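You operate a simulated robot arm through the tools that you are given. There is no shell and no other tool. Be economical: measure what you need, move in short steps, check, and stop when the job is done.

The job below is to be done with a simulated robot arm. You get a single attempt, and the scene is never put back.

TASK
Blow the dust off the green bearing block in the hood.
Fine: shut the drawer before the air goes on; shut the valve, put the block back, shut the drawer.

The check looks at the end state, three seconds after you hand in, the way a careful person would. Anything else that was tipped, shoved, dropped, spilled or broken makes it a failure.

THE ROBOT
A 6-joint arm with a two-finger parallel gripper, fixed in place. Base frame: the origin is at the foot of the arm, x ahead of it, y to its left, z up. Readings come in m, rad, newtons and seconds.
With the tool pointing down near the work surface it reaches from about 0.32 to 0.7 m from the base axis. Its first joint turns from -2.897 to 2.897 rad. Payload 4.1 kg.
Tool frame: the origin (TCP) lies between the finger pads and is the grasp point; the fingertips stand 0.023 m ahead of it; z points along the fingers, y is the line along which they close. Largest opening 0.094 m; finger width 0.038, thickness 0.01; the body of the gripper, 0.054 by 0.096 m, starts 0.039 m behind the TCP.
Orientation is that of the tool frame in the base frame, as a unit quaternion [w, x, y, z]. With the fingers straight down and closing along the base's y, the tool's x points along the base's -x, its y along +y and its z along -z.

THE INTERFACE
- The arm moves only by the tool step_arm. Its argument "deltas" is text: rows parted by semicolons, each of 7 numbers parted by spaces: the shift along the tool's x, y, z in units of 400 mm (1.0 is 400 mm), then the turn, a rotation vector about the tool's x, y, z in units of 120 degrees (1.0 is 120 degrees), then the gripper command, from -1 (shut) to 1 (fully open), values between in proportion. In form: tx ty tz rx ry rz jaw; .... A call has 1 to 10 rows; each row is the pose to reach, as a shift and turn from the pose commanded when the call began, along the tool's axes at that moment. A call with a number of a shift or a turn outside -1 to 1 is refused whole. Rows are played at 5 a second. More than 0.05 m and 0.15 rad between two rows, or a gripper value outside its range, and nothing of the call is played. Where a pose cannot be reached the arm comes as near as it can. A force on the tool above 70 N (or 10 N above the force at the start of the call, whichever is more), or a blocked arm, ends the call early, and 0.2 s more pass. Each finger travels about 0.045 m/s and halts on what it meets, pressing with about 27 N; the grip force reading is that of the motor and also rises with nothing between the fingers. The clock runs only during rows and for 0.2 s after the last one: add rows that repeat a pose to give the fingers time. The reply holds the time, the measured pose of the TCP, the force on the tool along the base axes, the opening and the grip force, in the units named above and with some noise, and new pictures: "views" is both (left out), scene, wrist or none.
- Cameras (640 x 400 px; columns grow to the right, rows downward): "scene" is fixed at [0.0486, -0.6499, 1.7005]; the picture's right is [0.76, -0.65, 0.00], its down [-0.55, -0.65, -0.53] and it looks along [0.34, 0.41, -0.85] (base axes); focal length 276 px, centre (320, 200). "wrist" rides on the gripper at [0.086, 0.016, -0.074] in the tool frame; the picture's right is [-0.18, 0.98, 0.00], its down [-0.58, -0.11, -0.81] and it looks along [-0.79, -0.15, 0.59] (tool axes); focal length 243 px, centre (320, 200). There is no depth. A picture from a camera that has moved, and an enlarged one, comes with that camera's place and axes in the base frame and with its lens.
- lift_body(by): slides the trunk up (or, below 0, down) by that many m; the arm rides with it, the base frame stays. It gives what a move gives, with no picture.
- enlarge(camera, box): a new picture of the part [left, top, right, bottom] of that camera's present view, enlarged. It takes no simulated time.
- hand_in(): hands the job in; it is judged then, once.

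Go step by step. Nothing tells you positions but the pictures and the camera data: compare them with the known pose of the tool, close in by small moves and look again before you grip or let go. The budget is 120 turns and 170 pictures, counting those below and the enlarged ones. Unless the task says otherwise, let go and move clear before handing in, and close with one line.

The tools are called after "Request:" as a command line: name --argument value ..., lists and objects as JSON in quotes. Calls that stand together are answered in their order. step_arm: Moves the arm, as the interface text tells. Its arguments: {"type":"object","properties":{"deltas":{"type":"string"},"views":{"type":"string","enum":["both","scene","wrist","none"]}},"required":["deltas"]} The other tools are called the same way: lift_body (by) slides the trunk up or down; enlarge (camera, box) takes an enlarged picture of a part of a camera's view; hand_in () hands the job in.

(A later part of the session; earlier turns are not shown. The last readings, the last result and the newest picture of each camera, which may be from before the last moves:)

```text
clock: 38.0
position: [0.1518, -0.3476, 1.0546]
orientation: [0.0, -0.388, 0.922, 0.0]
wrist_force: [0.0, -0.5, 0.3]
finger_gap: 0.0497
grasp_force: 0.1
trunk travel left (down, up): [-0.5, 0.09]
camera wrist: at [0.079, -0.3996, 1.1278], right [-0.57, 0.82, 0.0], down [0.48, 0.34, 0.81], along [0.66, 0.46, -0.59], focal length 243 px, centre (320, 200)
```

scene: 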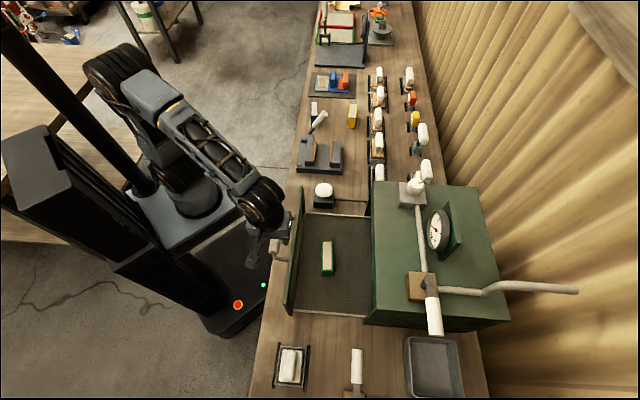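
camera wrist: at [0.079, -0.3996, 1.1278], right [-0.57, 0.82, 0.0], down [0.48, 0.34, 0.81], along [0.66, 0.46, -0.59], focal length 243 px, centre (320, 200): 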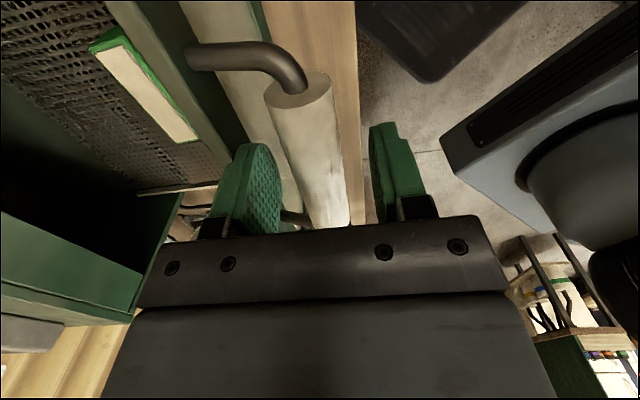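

The bar sits between the fingers at z≈1.034; I go 18 mm lower and close on it.

Request:
step_arm --deltas "0 0 0.025 0 0 0 0.06;0 0 0.045 0 0 0 0.06;0 0 0.045 0 0 0 -0.3;0 0 0.045 0 0 0 -1;0 0 0.045 0 0 0 -1;0 0 0.045 0 0 0 -1;0 0 0.045 0 0 0 -1"

```text
clock: 39.6
position: [0.1505, -0.3487, 1.0355]
orientation: [0.0, -0.386, 0.922, 0.0]
wrist_force: [1.5, 0.6, -2.9]
finger_gap: 0.0268
grasp_force: 45.4
trunk travel left (down, up): [-0.5, 0.09]
camera wrist: at [0.0785, -0.3995, 1.108], right [-0.57, 0.82, 0.0], down [0.49, 0.34, 0.81], along [0.66, 0.46, -0.59], focal length 243 px, centre (320, 200)
```

scene: 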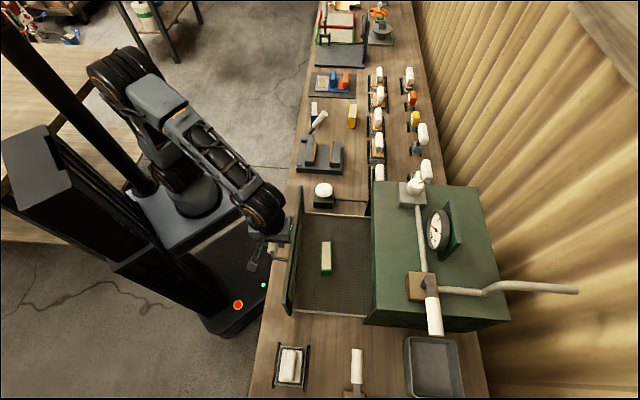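
wrist: 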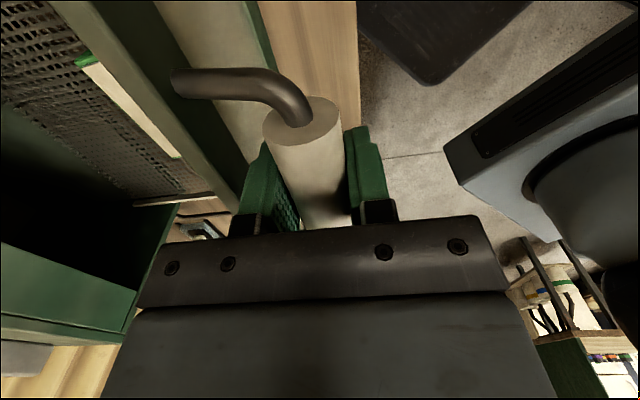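

Gripping the bar. Pushing the drawer in gently along the tool's −y.

Request:
step_arm --deltas "0 -0.01 0 0 0 0 -1;0 -0.03 0 0 0 0 -1;0 -0.06 0 0 0 0 -1;0 -0.09 0 0 0 0 -1;0 -0.12 0 0 0 0 -1;0 -0.15 0 0 0 0 -1;0 -0.18 0 0 0 0 -1;0 -0.21 0 0 0 0 -1;0 -0.23 0 0 0 0 -1;0 -0.24 0 0 0 0 -1"

```text
clock: 41.8
position: [0.2206, -0.4162, 1.0336]
orientation: [0.0, -0.387, 0.922, 0.002]
wrist_force: [-2.8, 0.1, -30.8]
finger_gap: 0.0267
grasp_force: 45.4
trunk travel left (down, up): [-0.5, 0.09]
camera wrist: at [0.1474, -0.4685, 1.1081], right [-0.57, 0.82, 0.0], down [0.49, 0.34, 0.81], along [0.66, 0.46, -0.59], focal length 243 px, centre (320, 200)
```

scene: 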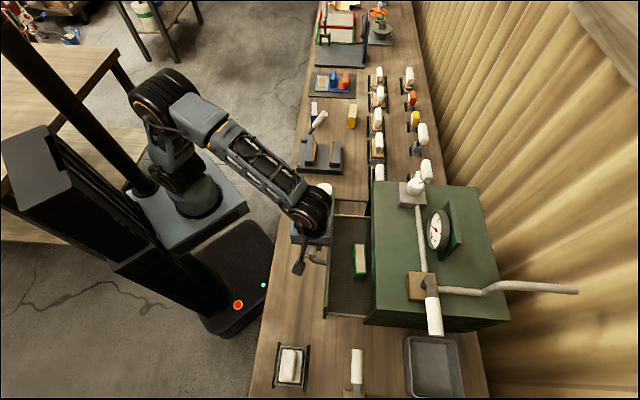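
wrist: 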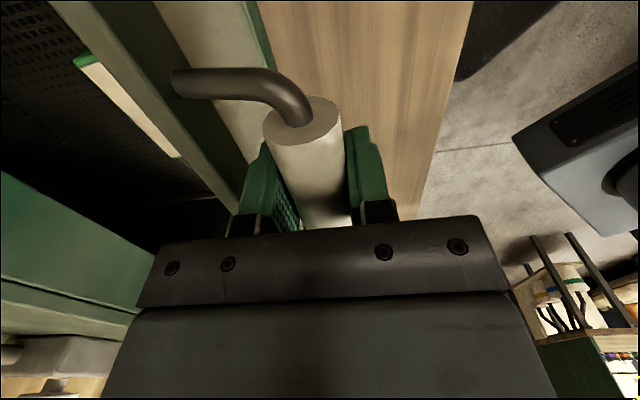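

Request:
step_arm --deltas "0 -0.01 0.008 0 0 0 -1;0 -0.03 0.008 0 0 0 -1;0 -0.06 0.008 0 0 0 -1;0 -0.09 0.008 0 0 0 -1;0 -0.12 0.008 0 0 0 -1;0 -0.15 0.008 0 0 0 -1;0 -0.18 0.008 0 0 0 -1;0 -0.2 0.008 0 0 0 -1;0 -0.21 0.008 0 0 0 -1;0 -0.22 0.008 0 0 0 -1"

```text
clock: 44.0
position: [0.2812, -0.4782, 1.0345]
orientation: [0.0, -0.387, 0.922, -0.003]
wrist_force: [-7.2, -6.8, 29.5]
finger_gap: 0.0266
grasp_force: 45.2
trunk travel left (down, up): [-0.5, 0.09]
camera wrist: at [0.2079, -0.5287, 1.1081], right [-0.57, 0.82, -0.01], down [0.48, 0.34, 0.81], along [0.66, 0.46, -0.59], focal length 243 px, centre (320, 200)
```

scene: 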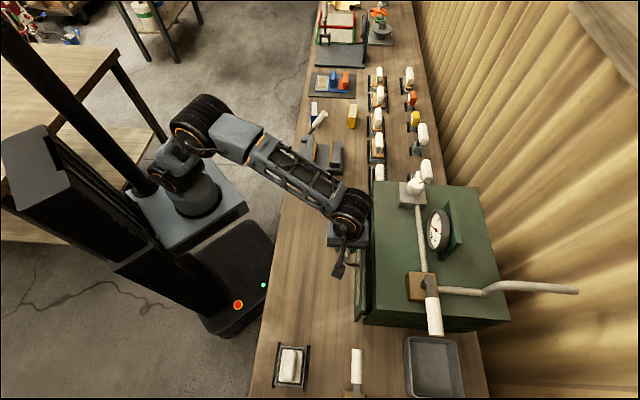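
wrist: 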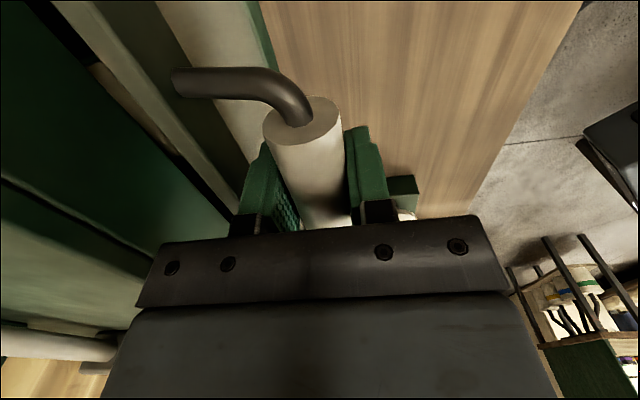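

Almost closed, about 2 cm left. Pushing on until it stops.

Request:
step_arm --deltas "0 -0.01 -0.004 0 0 0 -1;0 -0.02 -0.004 0 0 0 -1;0 -0.03 -0.004 0 0 0 -1;0 -0.04 -0.004 0 0 0 -1;0 -0.05 -0.004 0 0 0 -1;0 -0.06 -0.004 0 0 0 -1;0 -0.07 -0.004 0 0 0 -1;0 -0.08 -0.004 0 0 0 -1"

```text
clock: 45.6
position: [0.2916, -0.4883, 1.0344]
orientation: [-0.003, -0.385, 0.923, 0.012]
wrist_force: [-38.9, 25.6, 17.7]
finger_gap: 0.0271
grasp_force: 44.6
trunk travel left (down, up): [-0.5, 0.09]
stopped in row 7: the force on the tool passed its limit (the readings are from after the stop); the commanded pose is now the measured one
camera wrist: at [0.2198, -0.5407, 1.108], right [-0.57, 0.82, 0.02], down [0.5, 0.32, 0.8], along [0.65, 0.47, -0.59], focal length 243 px, centre (320, 200)
```

scene: 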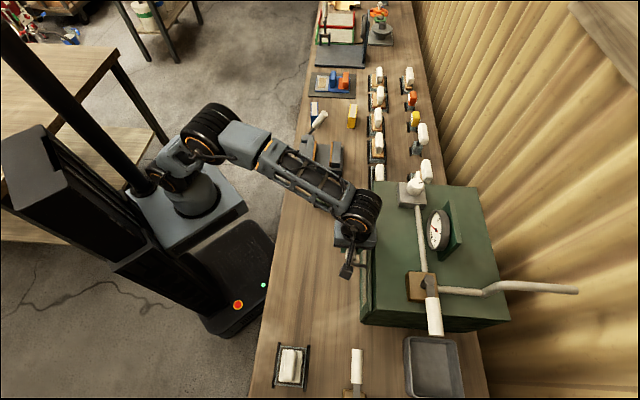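
wrist: 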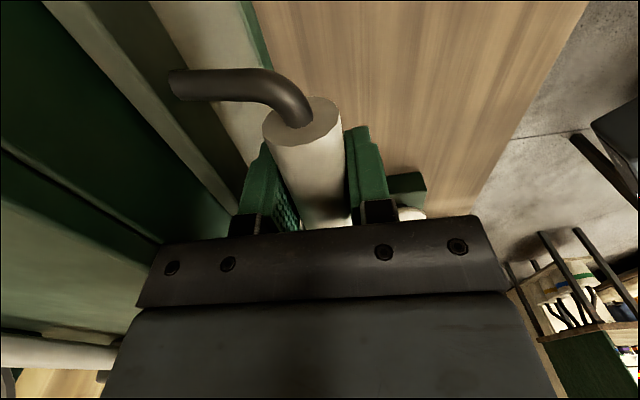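

The drawer is shut (stopped hard, 0.198 m travel). Opening the fingers and rising clear.

Request:
step_arm --deltas "0 0 0 0 0 0 -0.3;0 0 0 0 0 0 0.06;0 0 0 0 0 0 0.06;0 0 0 0 0 0 0.06;0 0 -0.06 0 0 0 0.06;0 0 -0.16 0 0 0 0.06;0 0 -0.26 0 0 0 0.06;0 0 -0.36 0 0 0 0.06;0 0 -0.46 0 0 0 0.06"

```text
clock: 47.6
position: [0.3052, -0.4977, 1.2141]
orientation: [-0.002, -0.388, 0.922, 0.011]
wrist_force: [-0.1, 0.5, 0.2]
finger_gap: 0.0496
grasp_force: 0.1
trunk travel left (down, up): [-0.5, 0.09]
camera wrist: at [0.2324, -0.5502, 1.2879], right [-0.57, 0.82, 0.02], down [0.5, 0.33, 0.81], along [0.65, 0.47, -0.59], focal length 243 px, centre (320, 200)
```

scene: 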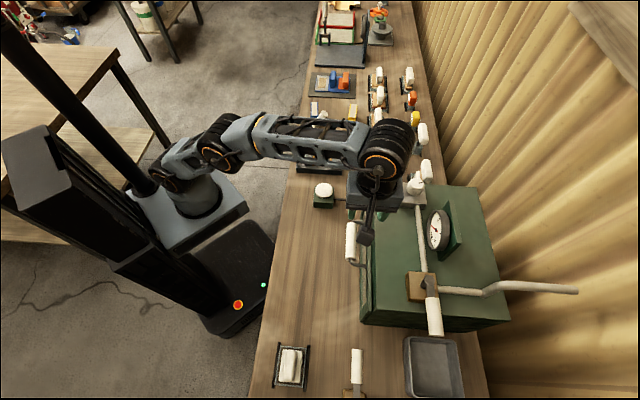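
wrist: 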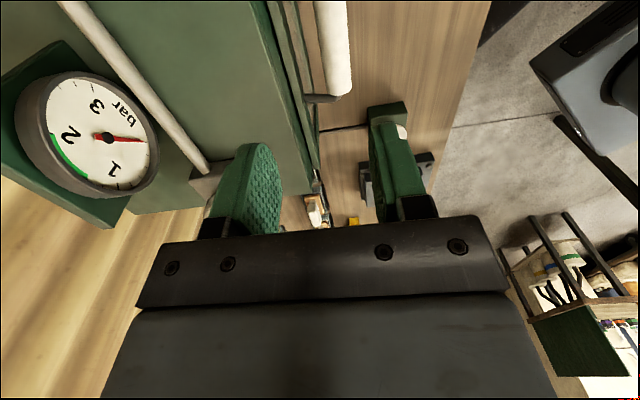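

Drawer shut. The valve hub works out at about (0.325, -0.671, 1.12) with its grip end at (0.243, -0.740, 1.15), beyond straight-down reach, so I'll raise the trunk and tilt the tool outward. First check the trunk and pose.

Request:
lift_body --by 0.08

Request:
step_arm --deltas "0.089 -0.0415 0 0.058 0 0 0.06;0.178 -0.083 0 0.116 0 0 0.06;0.267 -0.1245 0 0.174 0 0 0.06;0.356 -0.166 0 0.232 0 0 0.06;0.446 -0.2075 0 0.29 0 0 0.06;0.446 -0.2075 0 0.29 0 0 0.06"

```text
clock: 48.8
position: [0.3041, -0.4989, 1.2943]
orientation: [-0.003, -0.388, 0.922, 0.01]
wrist_force: [0.4, 0.4, 0.3]
finger_gap: 0.0496
grasp_force: 0.1
trunk travel left (down, up): [-0.58, 0.01]
```

```text
clock: 50.2
position: [0.2286, -0.6534, 1.273]
orientation: [0.113, -0.371, 0.883, -0.266]
wrist_force: [-0.6, 0.9, -0.3]
finger_gap: 0.0497
grasp_force: 0.1
out of reach, approached as far as the arm can: row 2, 3, 4, 5, 6
trunk travel left (down, up): [-0.58, 0.01]
camera wrist: at [0.1279, -0.6775, 1.325], right [-0.45, 0.71, -0.54], down [0.15, 0.66, 0.73], along [0.88, 0.25, -0.41], focal length 243 px, centre (320, 200)
```

scene: 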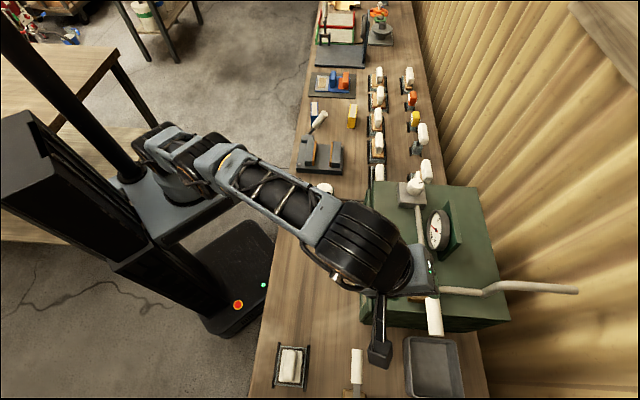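
wrist: 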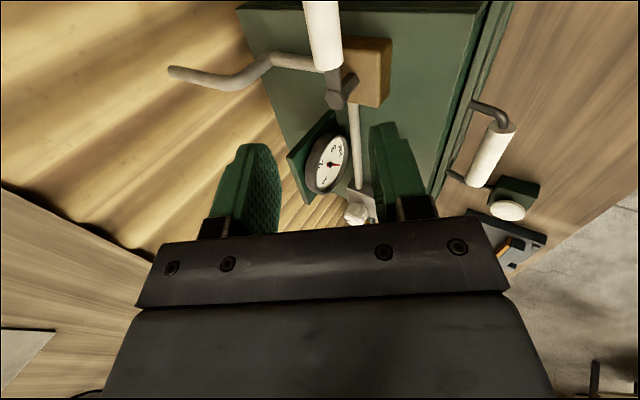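

Good view on the valve lever now. Enlarging.

Request:
enlarge --camera "wrist" --box '[220, 0, 420, 125]'

Request:
enlarge --camera "wrist" --box '[420, 0, 580, 240]'

```text
3.20 times, centred on (320, 62) of wrist
camera zoom: at [0.1279, -0.6775, 1.325], right [-0.45, 0.71, -0.54], down [0.15, 0.66, 0.73], along [0.88, 0.25, -0.41], focal length 776 px, centre (320, 640)
```

zoom: 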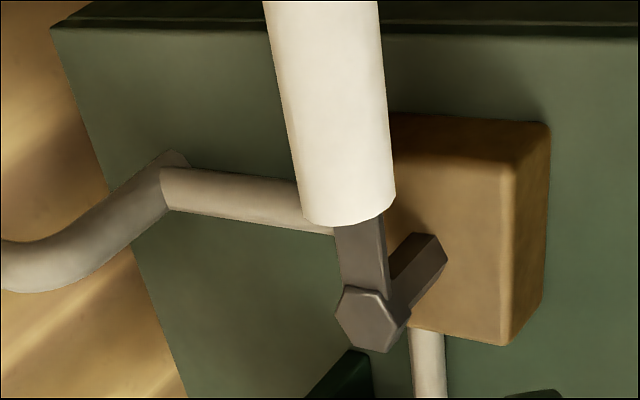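

```text
1.67 times, centred on (500, 120) of wrist
camera zoom: at [0.1279, -0.6775, 1.325], right [-0.45, 0.71, -0.54], down [0.15, 0.66, 0.73], along [0.88, 0.25, -0.41], focal length 404 px, centre (20, 333)
```

zoom: 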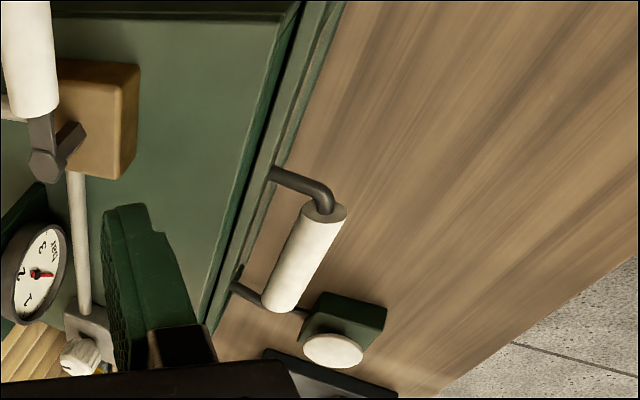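

The drawer front looks flush. Now I approach the lever grip along the tool axis, stopping short for a look.

Request:
step_arm --deltas "0.002 0.006 0.06 0 0 0 0.49;0.005 0.015 0.12 0 0 0 0.49;0.0095 0.03 0.19 0 0 0 0.49;0.0095 0.03 0.24 0 0 0 0.49;0.0095 0.03 0.24 0 0 0 0.49"

```text
clock: 51.4
position: [0.2569, -0.6818, 1.1866]
orientation: [0.113, -0.371, 0.882, -0.266]
wrist_force: [0.0, 0.9, 1.2]
finger_gap: 0.07
grasp_force: 0.1
trunk travel left (down, up): [-0.58, 0.01]
camera wrist: at [0.1566, -0.706, 1.2391], right [-0.45, 0.71, -0.54], down [0.15, 0.66, 0.73], along [0.88, 0.25, -0.41], focal length 243 px, centre (320, 200)
```

scene: 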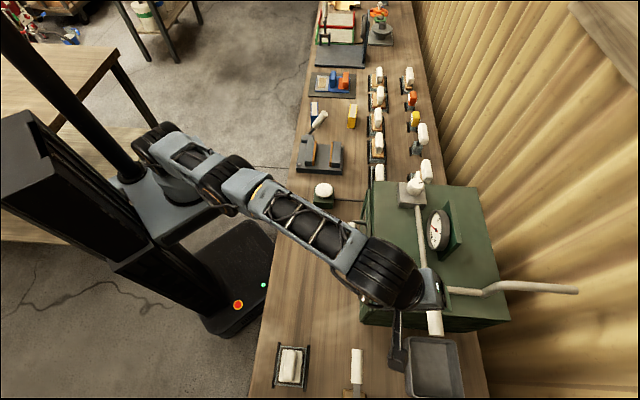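
wrist: 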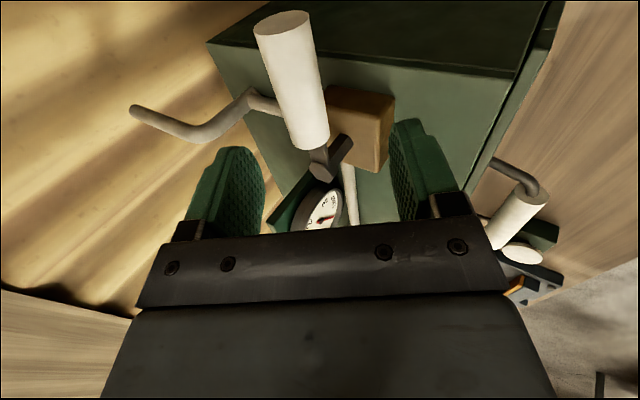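

Lever lies nicely between the fingers, 1 cm off-centre. Correcting and advancing.

Request:
step_arm --deltas "0 -0.02 0.04 0 0 0 0.49;0 -0.02 0.08 0 0 0 0.49;0 -0.02 0.12 0 0 0 0.49;0 -0.02 0.14 0 0 0 0.49;0 -0.02 0.14 0 0 0 0.49"

```text
clock: 52.6
position: [0.2764, -0.6889, 1.1424]
orientation: [0.114, -0.37, 0.883, -0.266]
wrist_force: [0.7, -0.1, 0.4]
finger_gap: 0.0699
grasp_force: 0.0
out of reach, approached as far as the arm can: row 1, 2, 3, 4, 5
trunk travel left (down, up): [-0.58, 0.01]
camera wrist: at [0.1755, -0.713, 1.1933], right [-0.46, 0.71, -0.54], down [0.15, 0.66, 0.73], along [0.88, 0.25, -0.41], focal length 243 px, centre (320, 200)
```

scene: 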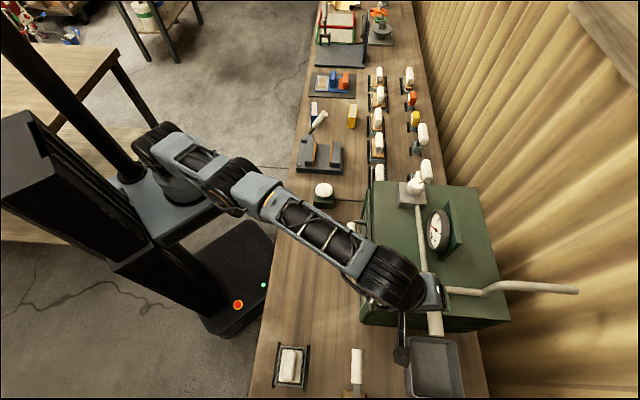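
wrist: 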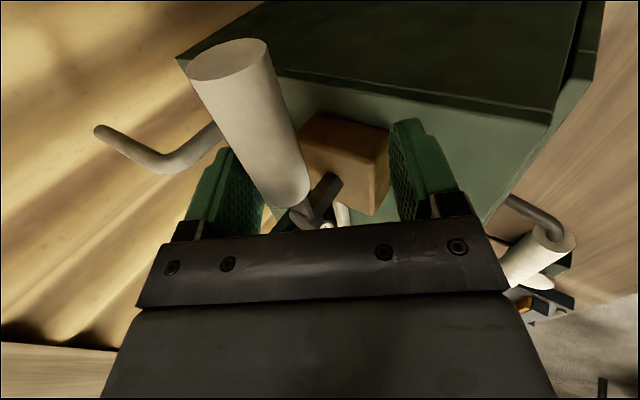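

Grip is 1.7 cm toward the far finger and I'm at the reach limit; tilting 15° more while shifting over.

Request:
step_arm --deltas "0 -0.014 0 0.042 0 0 0.49;0 -0.028 0 0.084 0 0 0.49;0 -0.043 0 0.125 0 0 0.49;0 -0.043 0 0.125 0 0 0.49"

```text
clock: 53.5
position: [0.2759, -0.6893, 1.151]
orientation: [0.161, -0.356, 0.843, -0.37]
wrist_force: [-41.1, 49.3, 8.4]
finger_gap: 0.0865
grasp_force: 18.5
trunk travel left (down, up): [-0.58, 0.01]
stopped in row 4: the force on the tool passed its limit (the readings are from after the stop); the commanded pose is now the measured one
camera wrist: at [0.1677, -0.7065, 1.1877], right [-0.34, 0.6, -0.72], down [0.03, 0.78, 0.63], along [0.94, 0.2, -0.28], focal length 243 px, centre (320, 200)
```

scene: 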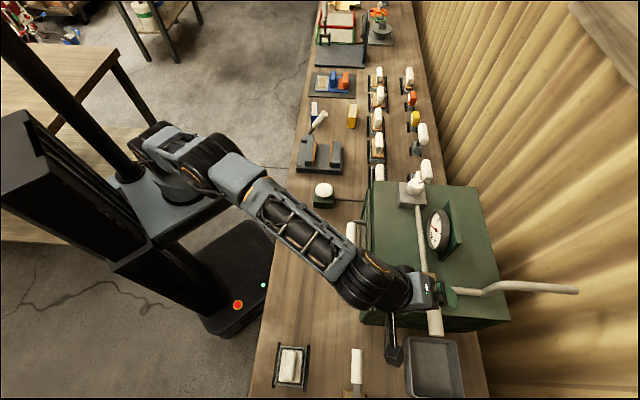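
wrist: 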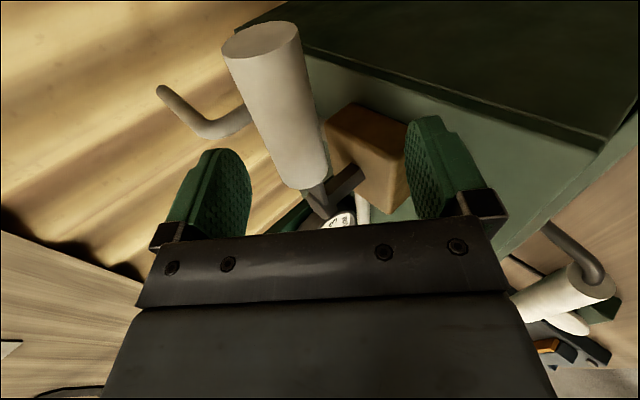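

The near finger touched the brass valve body. Backing off and shifting outward along the lever.

Request:
step_arm --deltas "0 0 -0.03 0 0 0 0.49;0 0 -0.06 0 0 0 0.49;0.04 0 -0.06 0 0 0 0.3;0.075 0 -0.06 0 0 0 0.3;0.075 0 -0.06 0 0 0 0.3"

```text
clock: 54.7
position: [0.2521, -0.7066, 1.1646]
orientation: [0.16, -0.356, 0.843, -0.371]
wrist_force: [0.7, 0.6, -0.2]
finger_gap: 0.0613
grasp_force: 0.0
trunk travel left (down, up): [-0.58, 0.01]
camera wrist: at [0.1439, -0.7235, 1.2007], right [-0.34, 0.6, -0.73], down [0.02, 0.78, 0.63], along [0.94, 0.2, -0.28], focal length 243 px, centre (320, 200)
```

scene: 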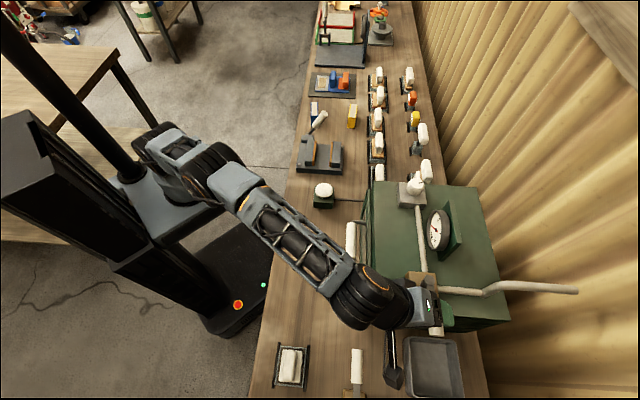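
wrist: 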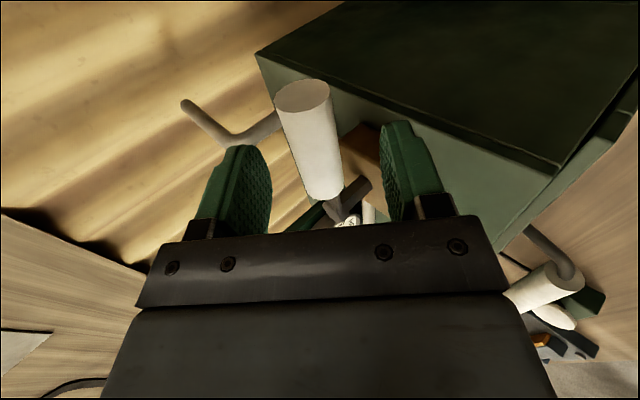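

Centred on the grip now. Advancing 35 mm.

Request:
step_arm --deltas "0 -0.003 0.03 0 0 0 0.3;0 -0.006 0.06 0 0 0 0.3;0 -0.006 0.088 0 0 0 0.3;0 -0.006 0.088 0 0 0 0.3" --views "wrist"

```text
clock: 55.7
position: [0.2714, -0.7212, 1.1423]
orientation: [0.161, -0.355, 0.843, -0.371]
wrist_force: [-0.4, -0.2, 0.5]
finger_gap: 0.061
grasp_force: 0.1
out of reach, approached as far as the arm can: row 3, 4
trunk travel left (down, up): [-0.58, 0.01]
camera wrist: at [0.1627, -0.7383, 1.1776], right [-0.34, 0.6, -0.73], down [0.02, 0.78, 0.63], along [0.94, 0.2, -0.28], focal length 243 px, centre (320, 200)
```

wrist: 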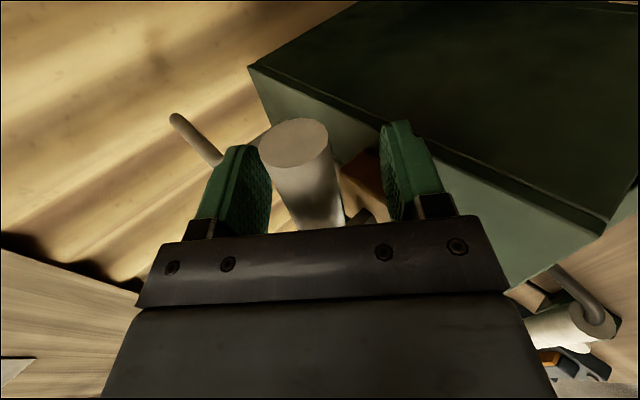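

The grip is between the fingers. Narrowing the gap and testing a small pull toward the robot (−f).

Request:
step_arm --deltas "0 0 0 0 0 0 -0.2;0 0 0 0 0 0 -0.2;0 0.017 -0.0185 0 0 0 -0.2;0 0.034 -0.037 0 0 0 -0.2;0 0.05 -0.055 0 0 0 -0.2"

```text
clock: 56.9
position: [0.2508, -0.7006, 1.1399]
orientation: [0.161, -0.355, 0.843, -0.37]
wrist_force: [3.4, -1.4, 1.8]
finger_gap: 0.0405
grasp_force: 17.7
trunk travel left (down, up): [-0.58, 0.01]
camera wrist: at [0.1429, -0.7176, 1.1767], right [-0.34, 0.6, -0.73], down [0.02, 0.78, 0.63], along [0.94, 0.2, -0.28], focal length 243 px, centre (320, 200)
```

scene: 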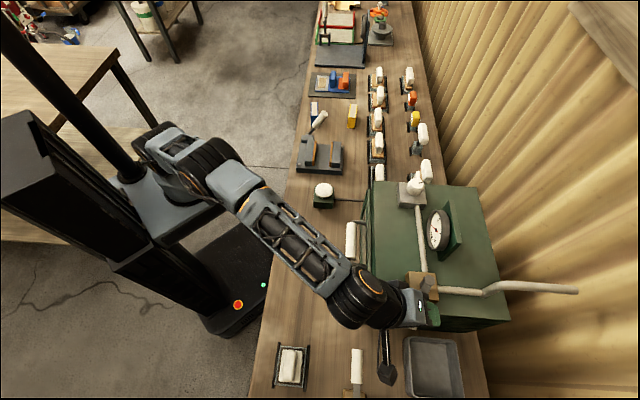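
wrist: 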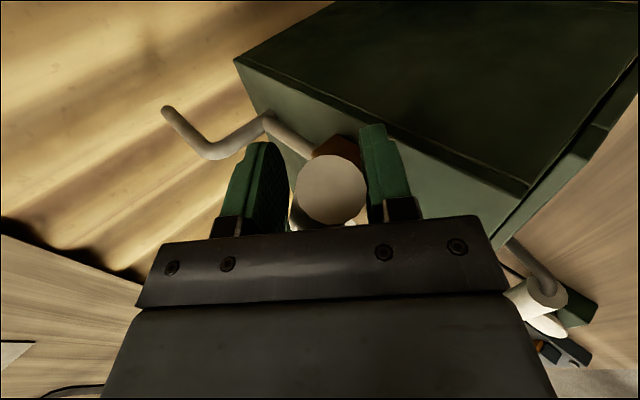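

The lever swings freely toward the robot. Continuing along its arc, turning the tool with it.

Request:
step_arm --deltas "-0.012 0.014 -0.0155 0.0005 0.043 0.039 -0.2;-0.026 0.028 -0.031 0.001 0.086 0.078 -0.2;-0.0415 0.041 -0.0448 0.0014 0.1295 0.118 -0.2;-0.0415 0.041 -0.0448 0.0014 0.1295 0.118 -0.2"

```text
clock: 57.9
position: [0.2454, -0.6751, 1.1393]
orientation: [0.091, -0.194, 0.893, -0.396]
wrist_force: [14.7, -27.5, 8.9]
finger_gap: 0.0394
grasp_force: 44.9
trunk travel left (down, up): [-0.58, 0.01]
camera wrist: at [0.138, -0.6521, 1.1765], right [-0.1, 0.68, -0.73], down [0.3, 0.72, 0.63], along [0.95, -0.16, -0.28], focal length 243 px, centre (320, 200)
```

scene: 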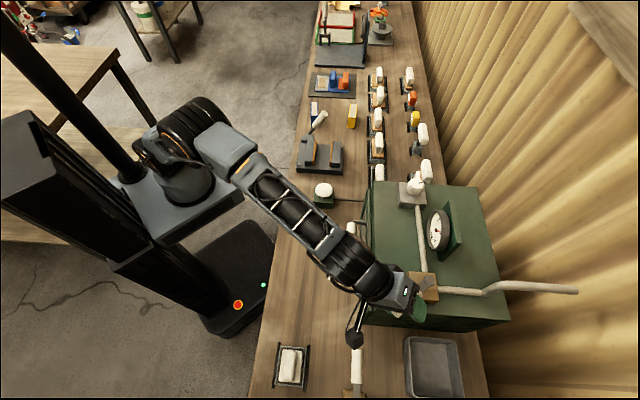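
wrist: 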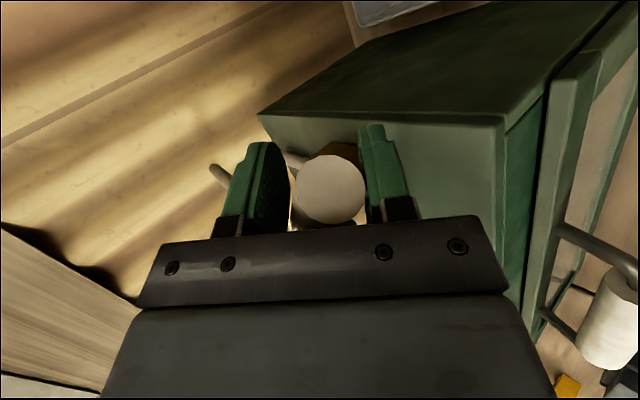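

Request:
enlarge --camera "scene" --box '[340, 180, 500, 340]'

Request:
enlarge --camera "wrist" --box '[200, 100, 440, 250]'

Request:
enlarge --camera "wrist" --box '[440, 0, 640, 400]'

```text
2.50 times, centred on (420, 260) of scene
camera zoom: at [0.0486, -0.6499, 1.7005], right [0.76, -0.65, 0.0], down [-0.55, -0.65, -0.53], along [0.34, 0.41, -0.85], focal length 689 px, centre (70, 50)
```

zoom: 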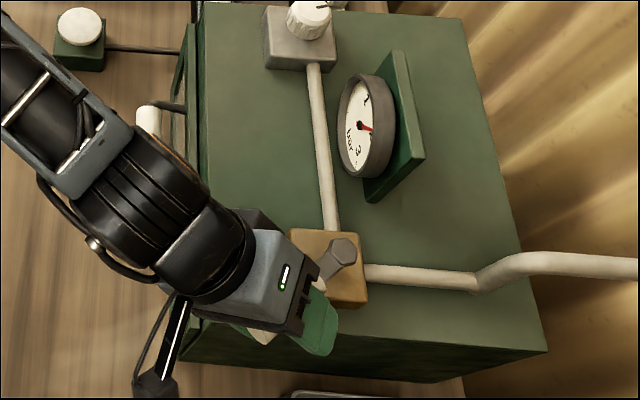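

```text
2.67 times, centred on (320, 175) of wrist
camera zoom: at [0.138, -0.6521, 1.1765], right [-0.1, 0.68, -0.73], down [0.3, 0.72, 0.63], along [0.95, -0.16, -0.28], focal length 647 px, centre (320, 267)
```

zoom: 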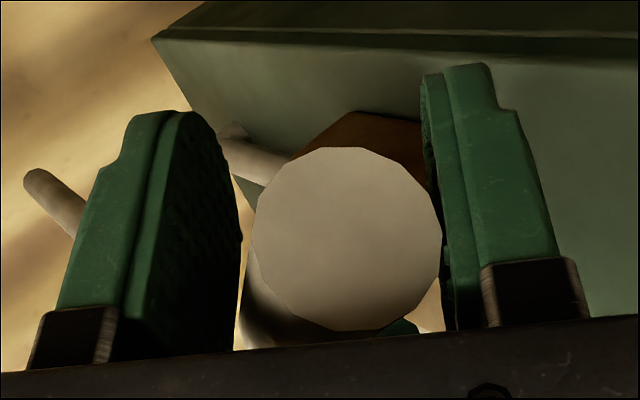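

```text
1.00 times, centred on (540, 200) of wrist
camera zoom: at [0.138, -0.6521, 1.1765], right [-0.1, 0.68, -0.73], down [0.3, 0.72, 0.63], along [0.95, -0.16, -0.28], focal length 243 px, centre (100, 200)
```

zoom: 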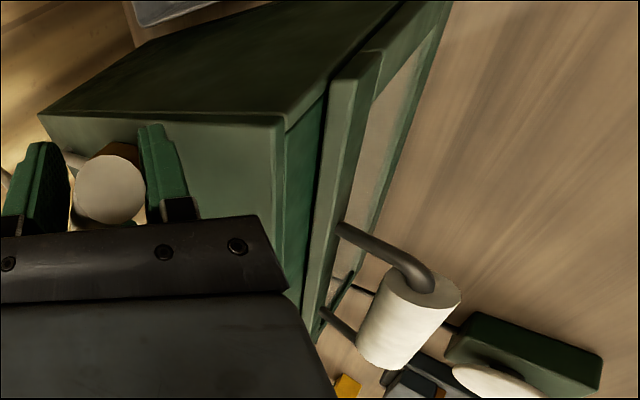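

The gauge needle has already moved (air is coming on). The fingers are squeezing the grip; I open slightly to relieve and look at the gauge.

Request:
step_arm --deltas "0 0 0 0 0 0 0.1;0 0 0 0 0 0 0.2;0 0 0 0 0 0 0.2"

Request:
enlarge --camera "scene" --box '[400, 195, 480, 255]'

Request:
enlarge --camera "scene" --box '[380, 255, 460, 315]'

```text
clock: 58.7
position: [0.2439, -0.6712, 1.1397]
orientation: [0.091, -0.196, 0.893, -0.394]
wrist_force: [0.5, -1.1, 0.3]
finger_gap: 0.0563
grasp_force: 0.0
trunk travel left (down, up): [-0.58, 0.01]
camera wrist: at [0.1366, -0.6489, 1.1763], right [-0.11, 0.68, -0.72], down [0.3, 0.72, 0.63], along [0.95, -0.15, -0.28], focal length 243 px, centre (320, 200)
```

scene: 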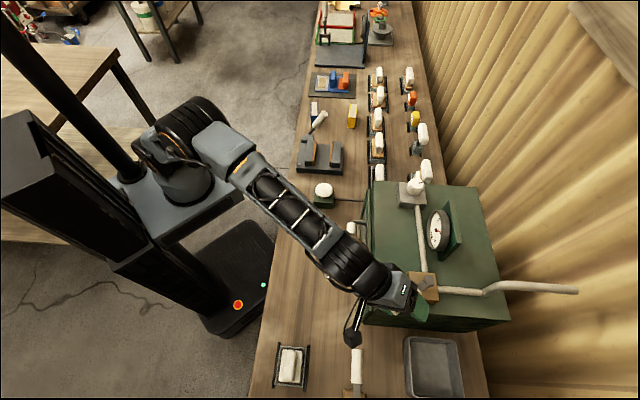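
wrist: 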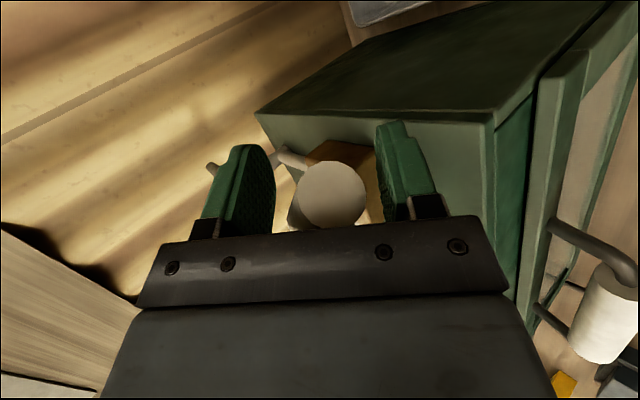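

```text
6.67 times, centred on (440, 225) of scene
camera zoom: at [0.0486, -0.6499, 1.7005], right [0.76, -0.65, 0.0], down [-0.55, -0.65, -0.53], along [0.34, 0.41, -0.85], focal length 1837 px, centre (-480, 33)
```

zoom: 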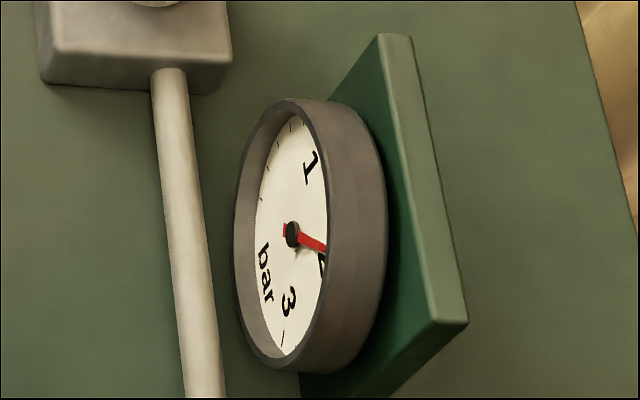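

```text
6.67 times, centred on (420, 285) of scene
camera zoom: at [0.0486, -0.6499, 1.7005], right [0.76, -0.65, 0.0], down [-0.55, -0.65, -0.53], along [0.34, 0.41, -0.85], focal length 1837 px, centre (-347, -367)
```

zoom: 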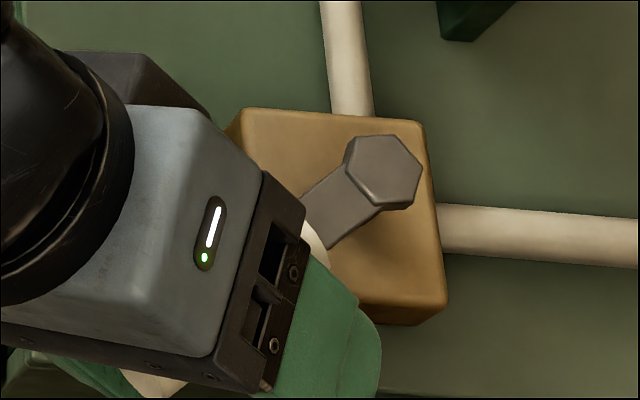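

Lever is at about 45°, gauge near 2. Continuing the arc to fully open.

Request:
step_arm --deltas "-0.018 0.017 -0.018 0.0004 0.038 0.035 0.2;-0.038 0.032 -0.035 0.0008 0.077 0.07 0.2;-0.06 0.046 -0.05 0.0012 0.115 0.105 0.2;-0.082 0.059 -0.064 0.0017 0.154 0.14 0.2;-0.082 0.059 -0.064 0.0017 0.154 0.14 0.2"

Request:
enlarge --camera "scene" --box '[370, 180, 490, 320]'

```text
clock: 59.9
position: [0.2586, -0.6248, 1.1402]
orientation: [0.003, 0.001, 0.914, -0.405]
wrist_force: [-0.3, 0.1, 0.4]
finger_gap: 0.0566
grasp_force: 0.1
trunk travel left (down, up): [-0.58, 0.01]
camera wrist: at [0.1714, -0.5603, 1.1768], right [0.19, 0.66, -0.73], down [0.58, 0.52, 0.63], along [0.79, -0.54, -0.28], focal length 243 px, centre (320, 200)
```

scene: 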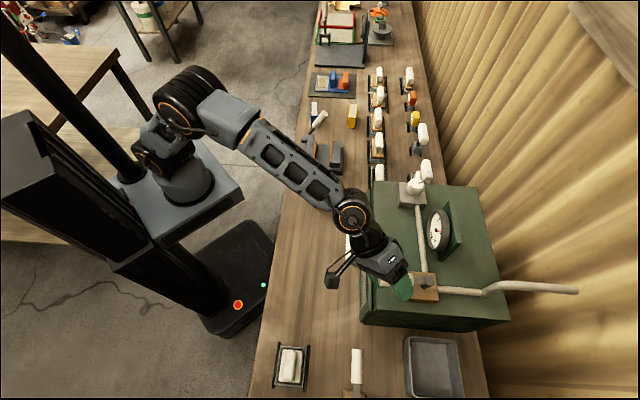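
wrist: 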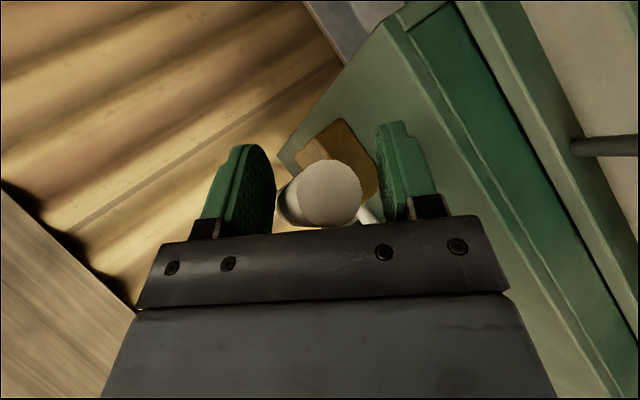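

```text
2.86 times, centred on (430, 250) of scene
camera zoom: at [0.0486, -0.6499, 1.7005], right [0.76, -0.65, 0.0], down [-0.55, -0.65, -0.53], along [0.34, 0.41, -0.85], focal length 787 px, centre (6, 57)
```

zoom: 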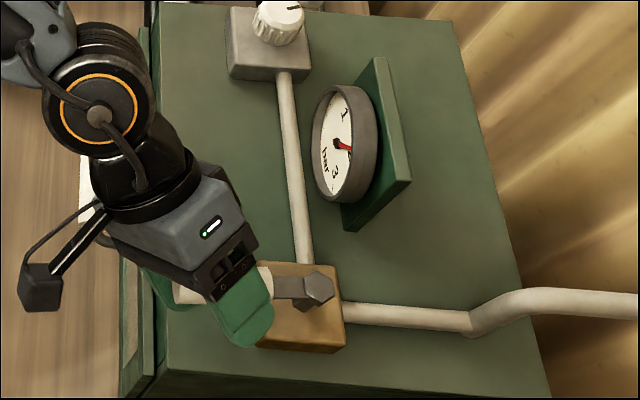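

Request:
step_arm --deltas "-0.018 0.012 -0.013 0.0002 0.025 0.022 0.2;-0.035 0.024 -0.0265 0.0004 0.05 0.045 0.2;-0.035 0.024 -0.0265 0.0004 0.05 0.045 0.2"

Request:
enlarge --camera "scene" --box '[380, 250, 460, 310]'

Request:
enlarge --camera "scene" --box '[415, 200, 465, 260]'

```text
clock: 60.7
position: [0.2658, -0.6149, 1.1398]
orientation: [-0.026, 0.069, 0.912, -0.403]
wrist_force: [-23.7, -21.5, 4.5]
finger_gap: 0.0653
grasp_force: 9.6
trunk travel left (down, up): [-0.58, 0.01]
camera wrist: at [0.1902, -0.5379, 1.177], right [0.29, 0.63, -0.72], down [0.65, 0.43, 0.63], along [0.71, -0.65, -0.28], focal length 243 px, centre (320, 200)
```

scene: 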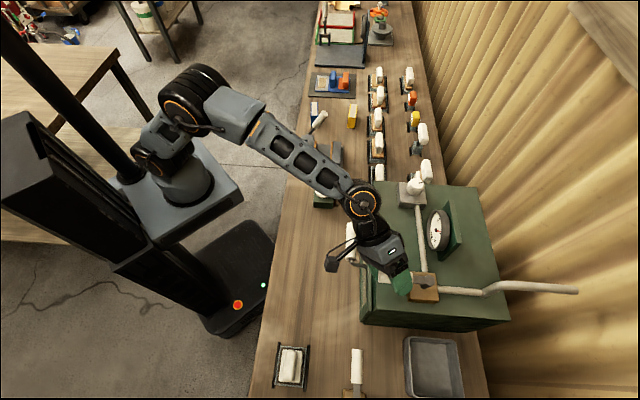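
wrist: 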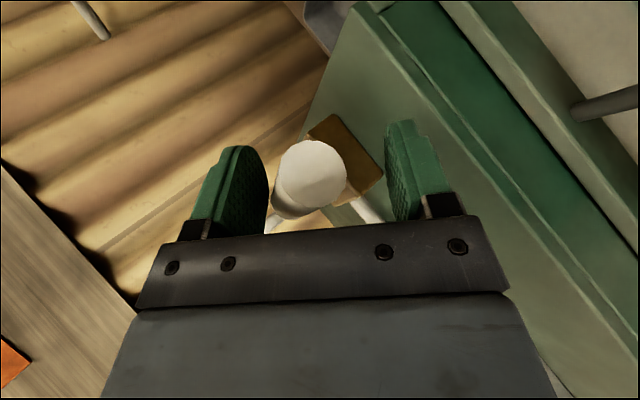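

```text
6.67 times, centred on (420, 280) of scene
camera zoom: at [0.0486, -0.6499, 1.7005], right [0.76, -0.65, 0.0], down [-0.55, -0.65, -0.53], along [0.34, 0.41, -0.85], focal length 1837 px, centre (-347, -333)
```

zoom: 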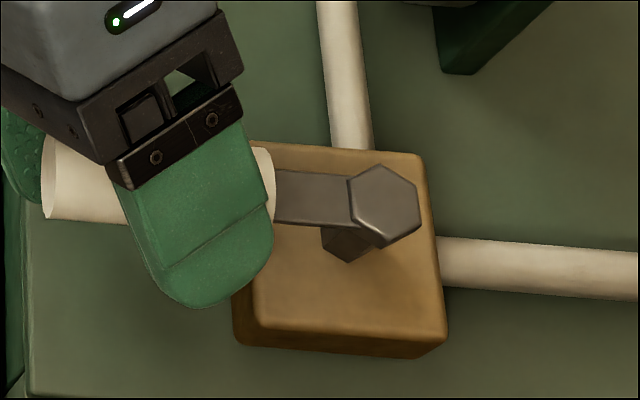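

```text
6.67 times, centred on (440, 230) of scene
camera zoom: at [0.0486, -0.6499, 1.7005], right [0.76, -0.65, 0.0], down [-0.55, -0.65, -0.53], along [0.34, 0.41, -0.85], focal length 1837 px, centre (-480, 0)
```

zoom: 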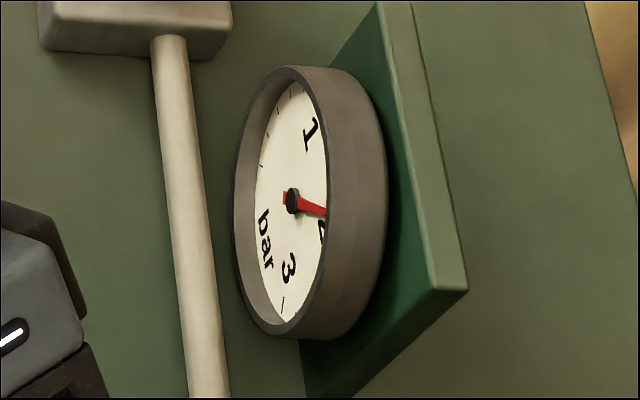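

The lever is at its 90° stop, fully open, and the gauge reads just under 2 (green zone). I back off and let it blow while checking the gauge with the wrist camera.

Request:
step_arm --deltas "0.018 -0.012 0.013 0 0 0 0.3;0.018 -0.012 0.013 0 0 0 0.3;0.018 -0.012 -0.04 0 0 0 0.3;0.018 -0.012 -0.1 0 0 0 0.3;0.018 -0.012 -0.18 0 0 0 0.3;0.018 -0.012 -0.26 0 0 0 0.3;0.018 -0.012 -0.34 0 0 0 0.3;0.018 -0.012 -0.34 0 0 0 0.3"

```text
clock: 62.5
position: [0.2783, -0.5141, 1.2355]
orientation: [-0.026, 0.066, 0.912, -0.404]
wrist_force: [0.1, 0.5, 0.0]
finger_gap: 0.0608
grasp_force: 0.2
trunk travel left (down, up): [-0.58, 0.01]
camera wrist: at [0.2007, -0.4372, 1.2728], right [0.28, 0.63, -0.73], down [0.64, 0.44, 0.63], along [0.71, -0.64, -0.28], focal length 243 px, centre (320, 200)
```

scene: 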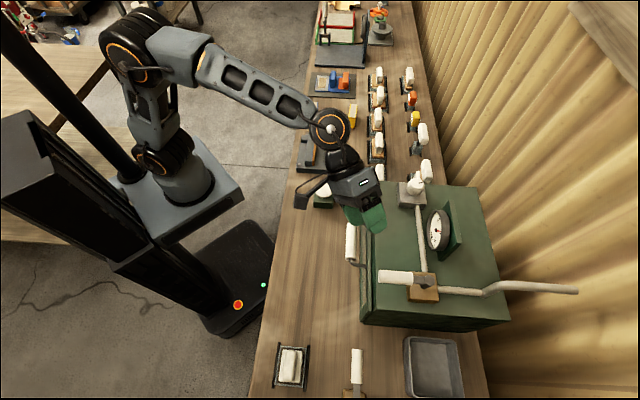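
wrist: 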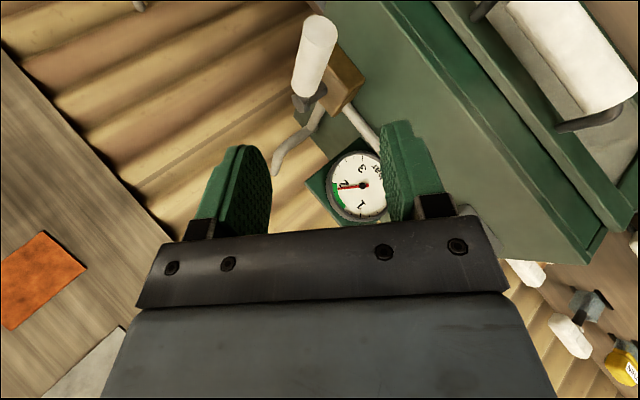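

Request:
enlarge --camera "wrist" --box '[300, 135, 400, 235]'

Request:
enlarge --camera "scene" --box '[300, 160, 460, 260]'

```text
4.00 times, centred on (350, 185) of wrist
camera zoom: at [0.2007, -0.4372, 1.2728], right [0.28, 0.63, -0.73], down [0.64, 0.44, 0.63], along [0.71, -0.64, -0.28], focal length 970 px, centre (200, 260)
```

zoom: 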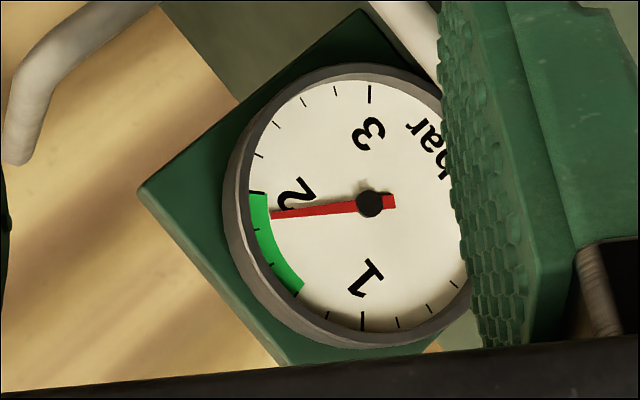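

```text
4.00 times, centred on (380, 210) of scene
camera zoom: at [0.0486, -0.6499, 1.7005], right [0.76, -0.65, 0.0], down [-0.55, -0.65, -0.53], along [0.34, 0.41, -0.85], focal length 1102 px, centre (80, 160)
```

zoom: 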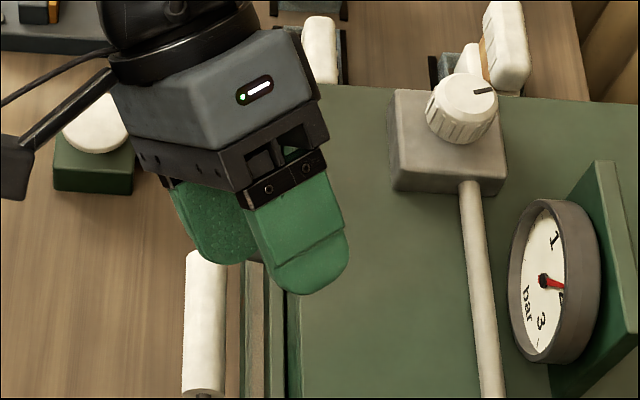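

The needle is in the green band. The white push-button has a tube into the hood, so it is probably the blow trigger; I'll go over it (≈(0.394,-0.255), top z≈0.924) with the tool vertical and fingers shut.

Request:
step_arm --deltas "-0.024 0.089 -0.0345 -0.0498 0 0 0;-0.048 0.178 -0.069 -0.0995 0 0 -0.5;-0.073 0.266 -0.1035 -0.149 0 0 -1;-0.097 0.355 -0.138 -0.199 0 0 -1;-0.121 0.444 -0.1725 -0.249 0 0 -1;-0.145 0.532 -0.207 -0.298 0 0 -1;-0.17 0.621 -0.2415 -0.348 0 0 -1;-0.194 0.71 -0.276 -0.398 0 0 -1;-0.194 0.71 -0.276 -0.398 0 0 -1"

```text
clock: 64.5
position: [0.3911, -0.2568, 1.0995]
orientation: [0.004, 0.071, 0.997, 0.001]
wrist_force: [0.0, -0.1, -0.2]
finger_gap: 0.0002
grasp_force: 26.9
trunk travel left (down, up): [-0.58, 0.01]
camera wrist: at [0.3068, -0.2289, 1.1726], right [0.32, 0.95, 0.0], down [0.55, -0.19, 0.81], along [0.77, -0.26, -0.59], focal length 243 px, centre (320, 200)
```

scene: 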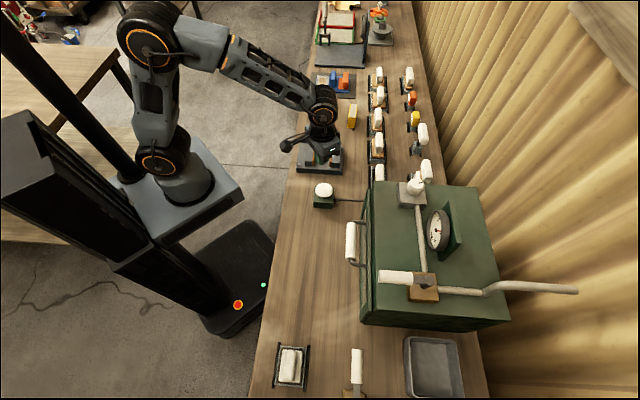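
wrist: 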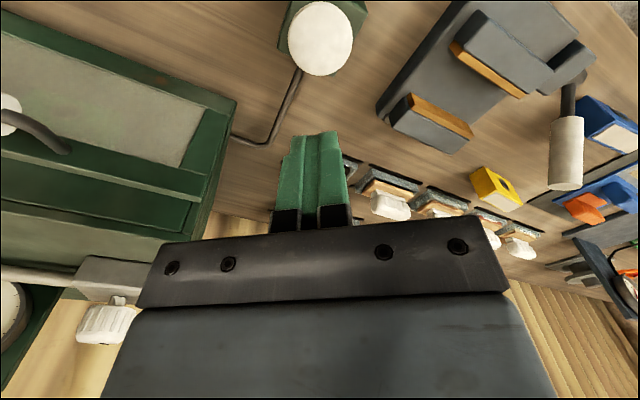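

The fingers are right above the button. Descending to touch and press.

Request:
step_arm --deltas "0 0 0.1 0 0 0 -1;0 0 0.2 0 0 0 -1;0 0 0.3 0 0 0 -1;0 0 0.355 0 0 0 -1;0 0 0.375 0 0 0 -1;0 0 0.385 0 0 0 -1;0 0 0.395 0 0 0 -1;0 0 0.4 0 0 0 -1"

```text
clock: 66.3
position: [0.3953, -0.2555, 0.9401]
orientation: [0.003, 0.071, 0.997, 0.001]
wrist_force: [-3.6, 0.9, 5.9]
finger_gap: 0.0
grasp_force: 26.8
trunk travel left (down, up): [-0.58, 0.01]
camera wrist: at [0.3111, -0.2278, 1.0128], right [0.32, 0.95, 0.0], down [0.55, -0.19, 0.81], along [0.77, -0.26, -0.59], focal length 243 px, centre (320, 200)
```

scene: 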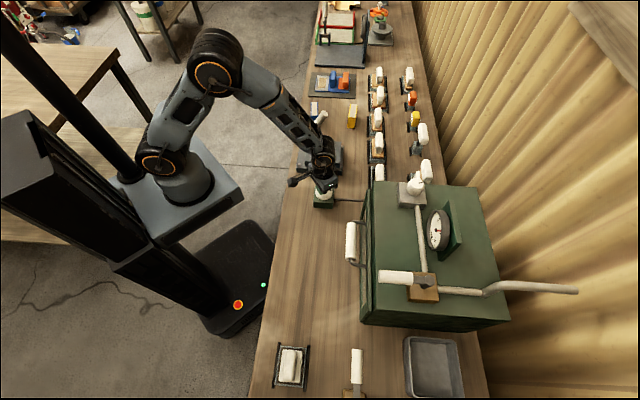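
wrist: 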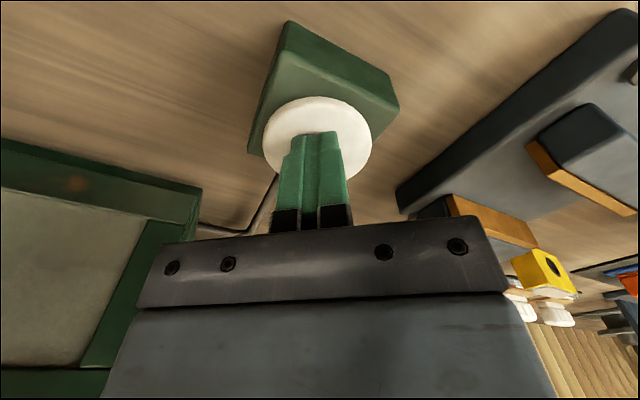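

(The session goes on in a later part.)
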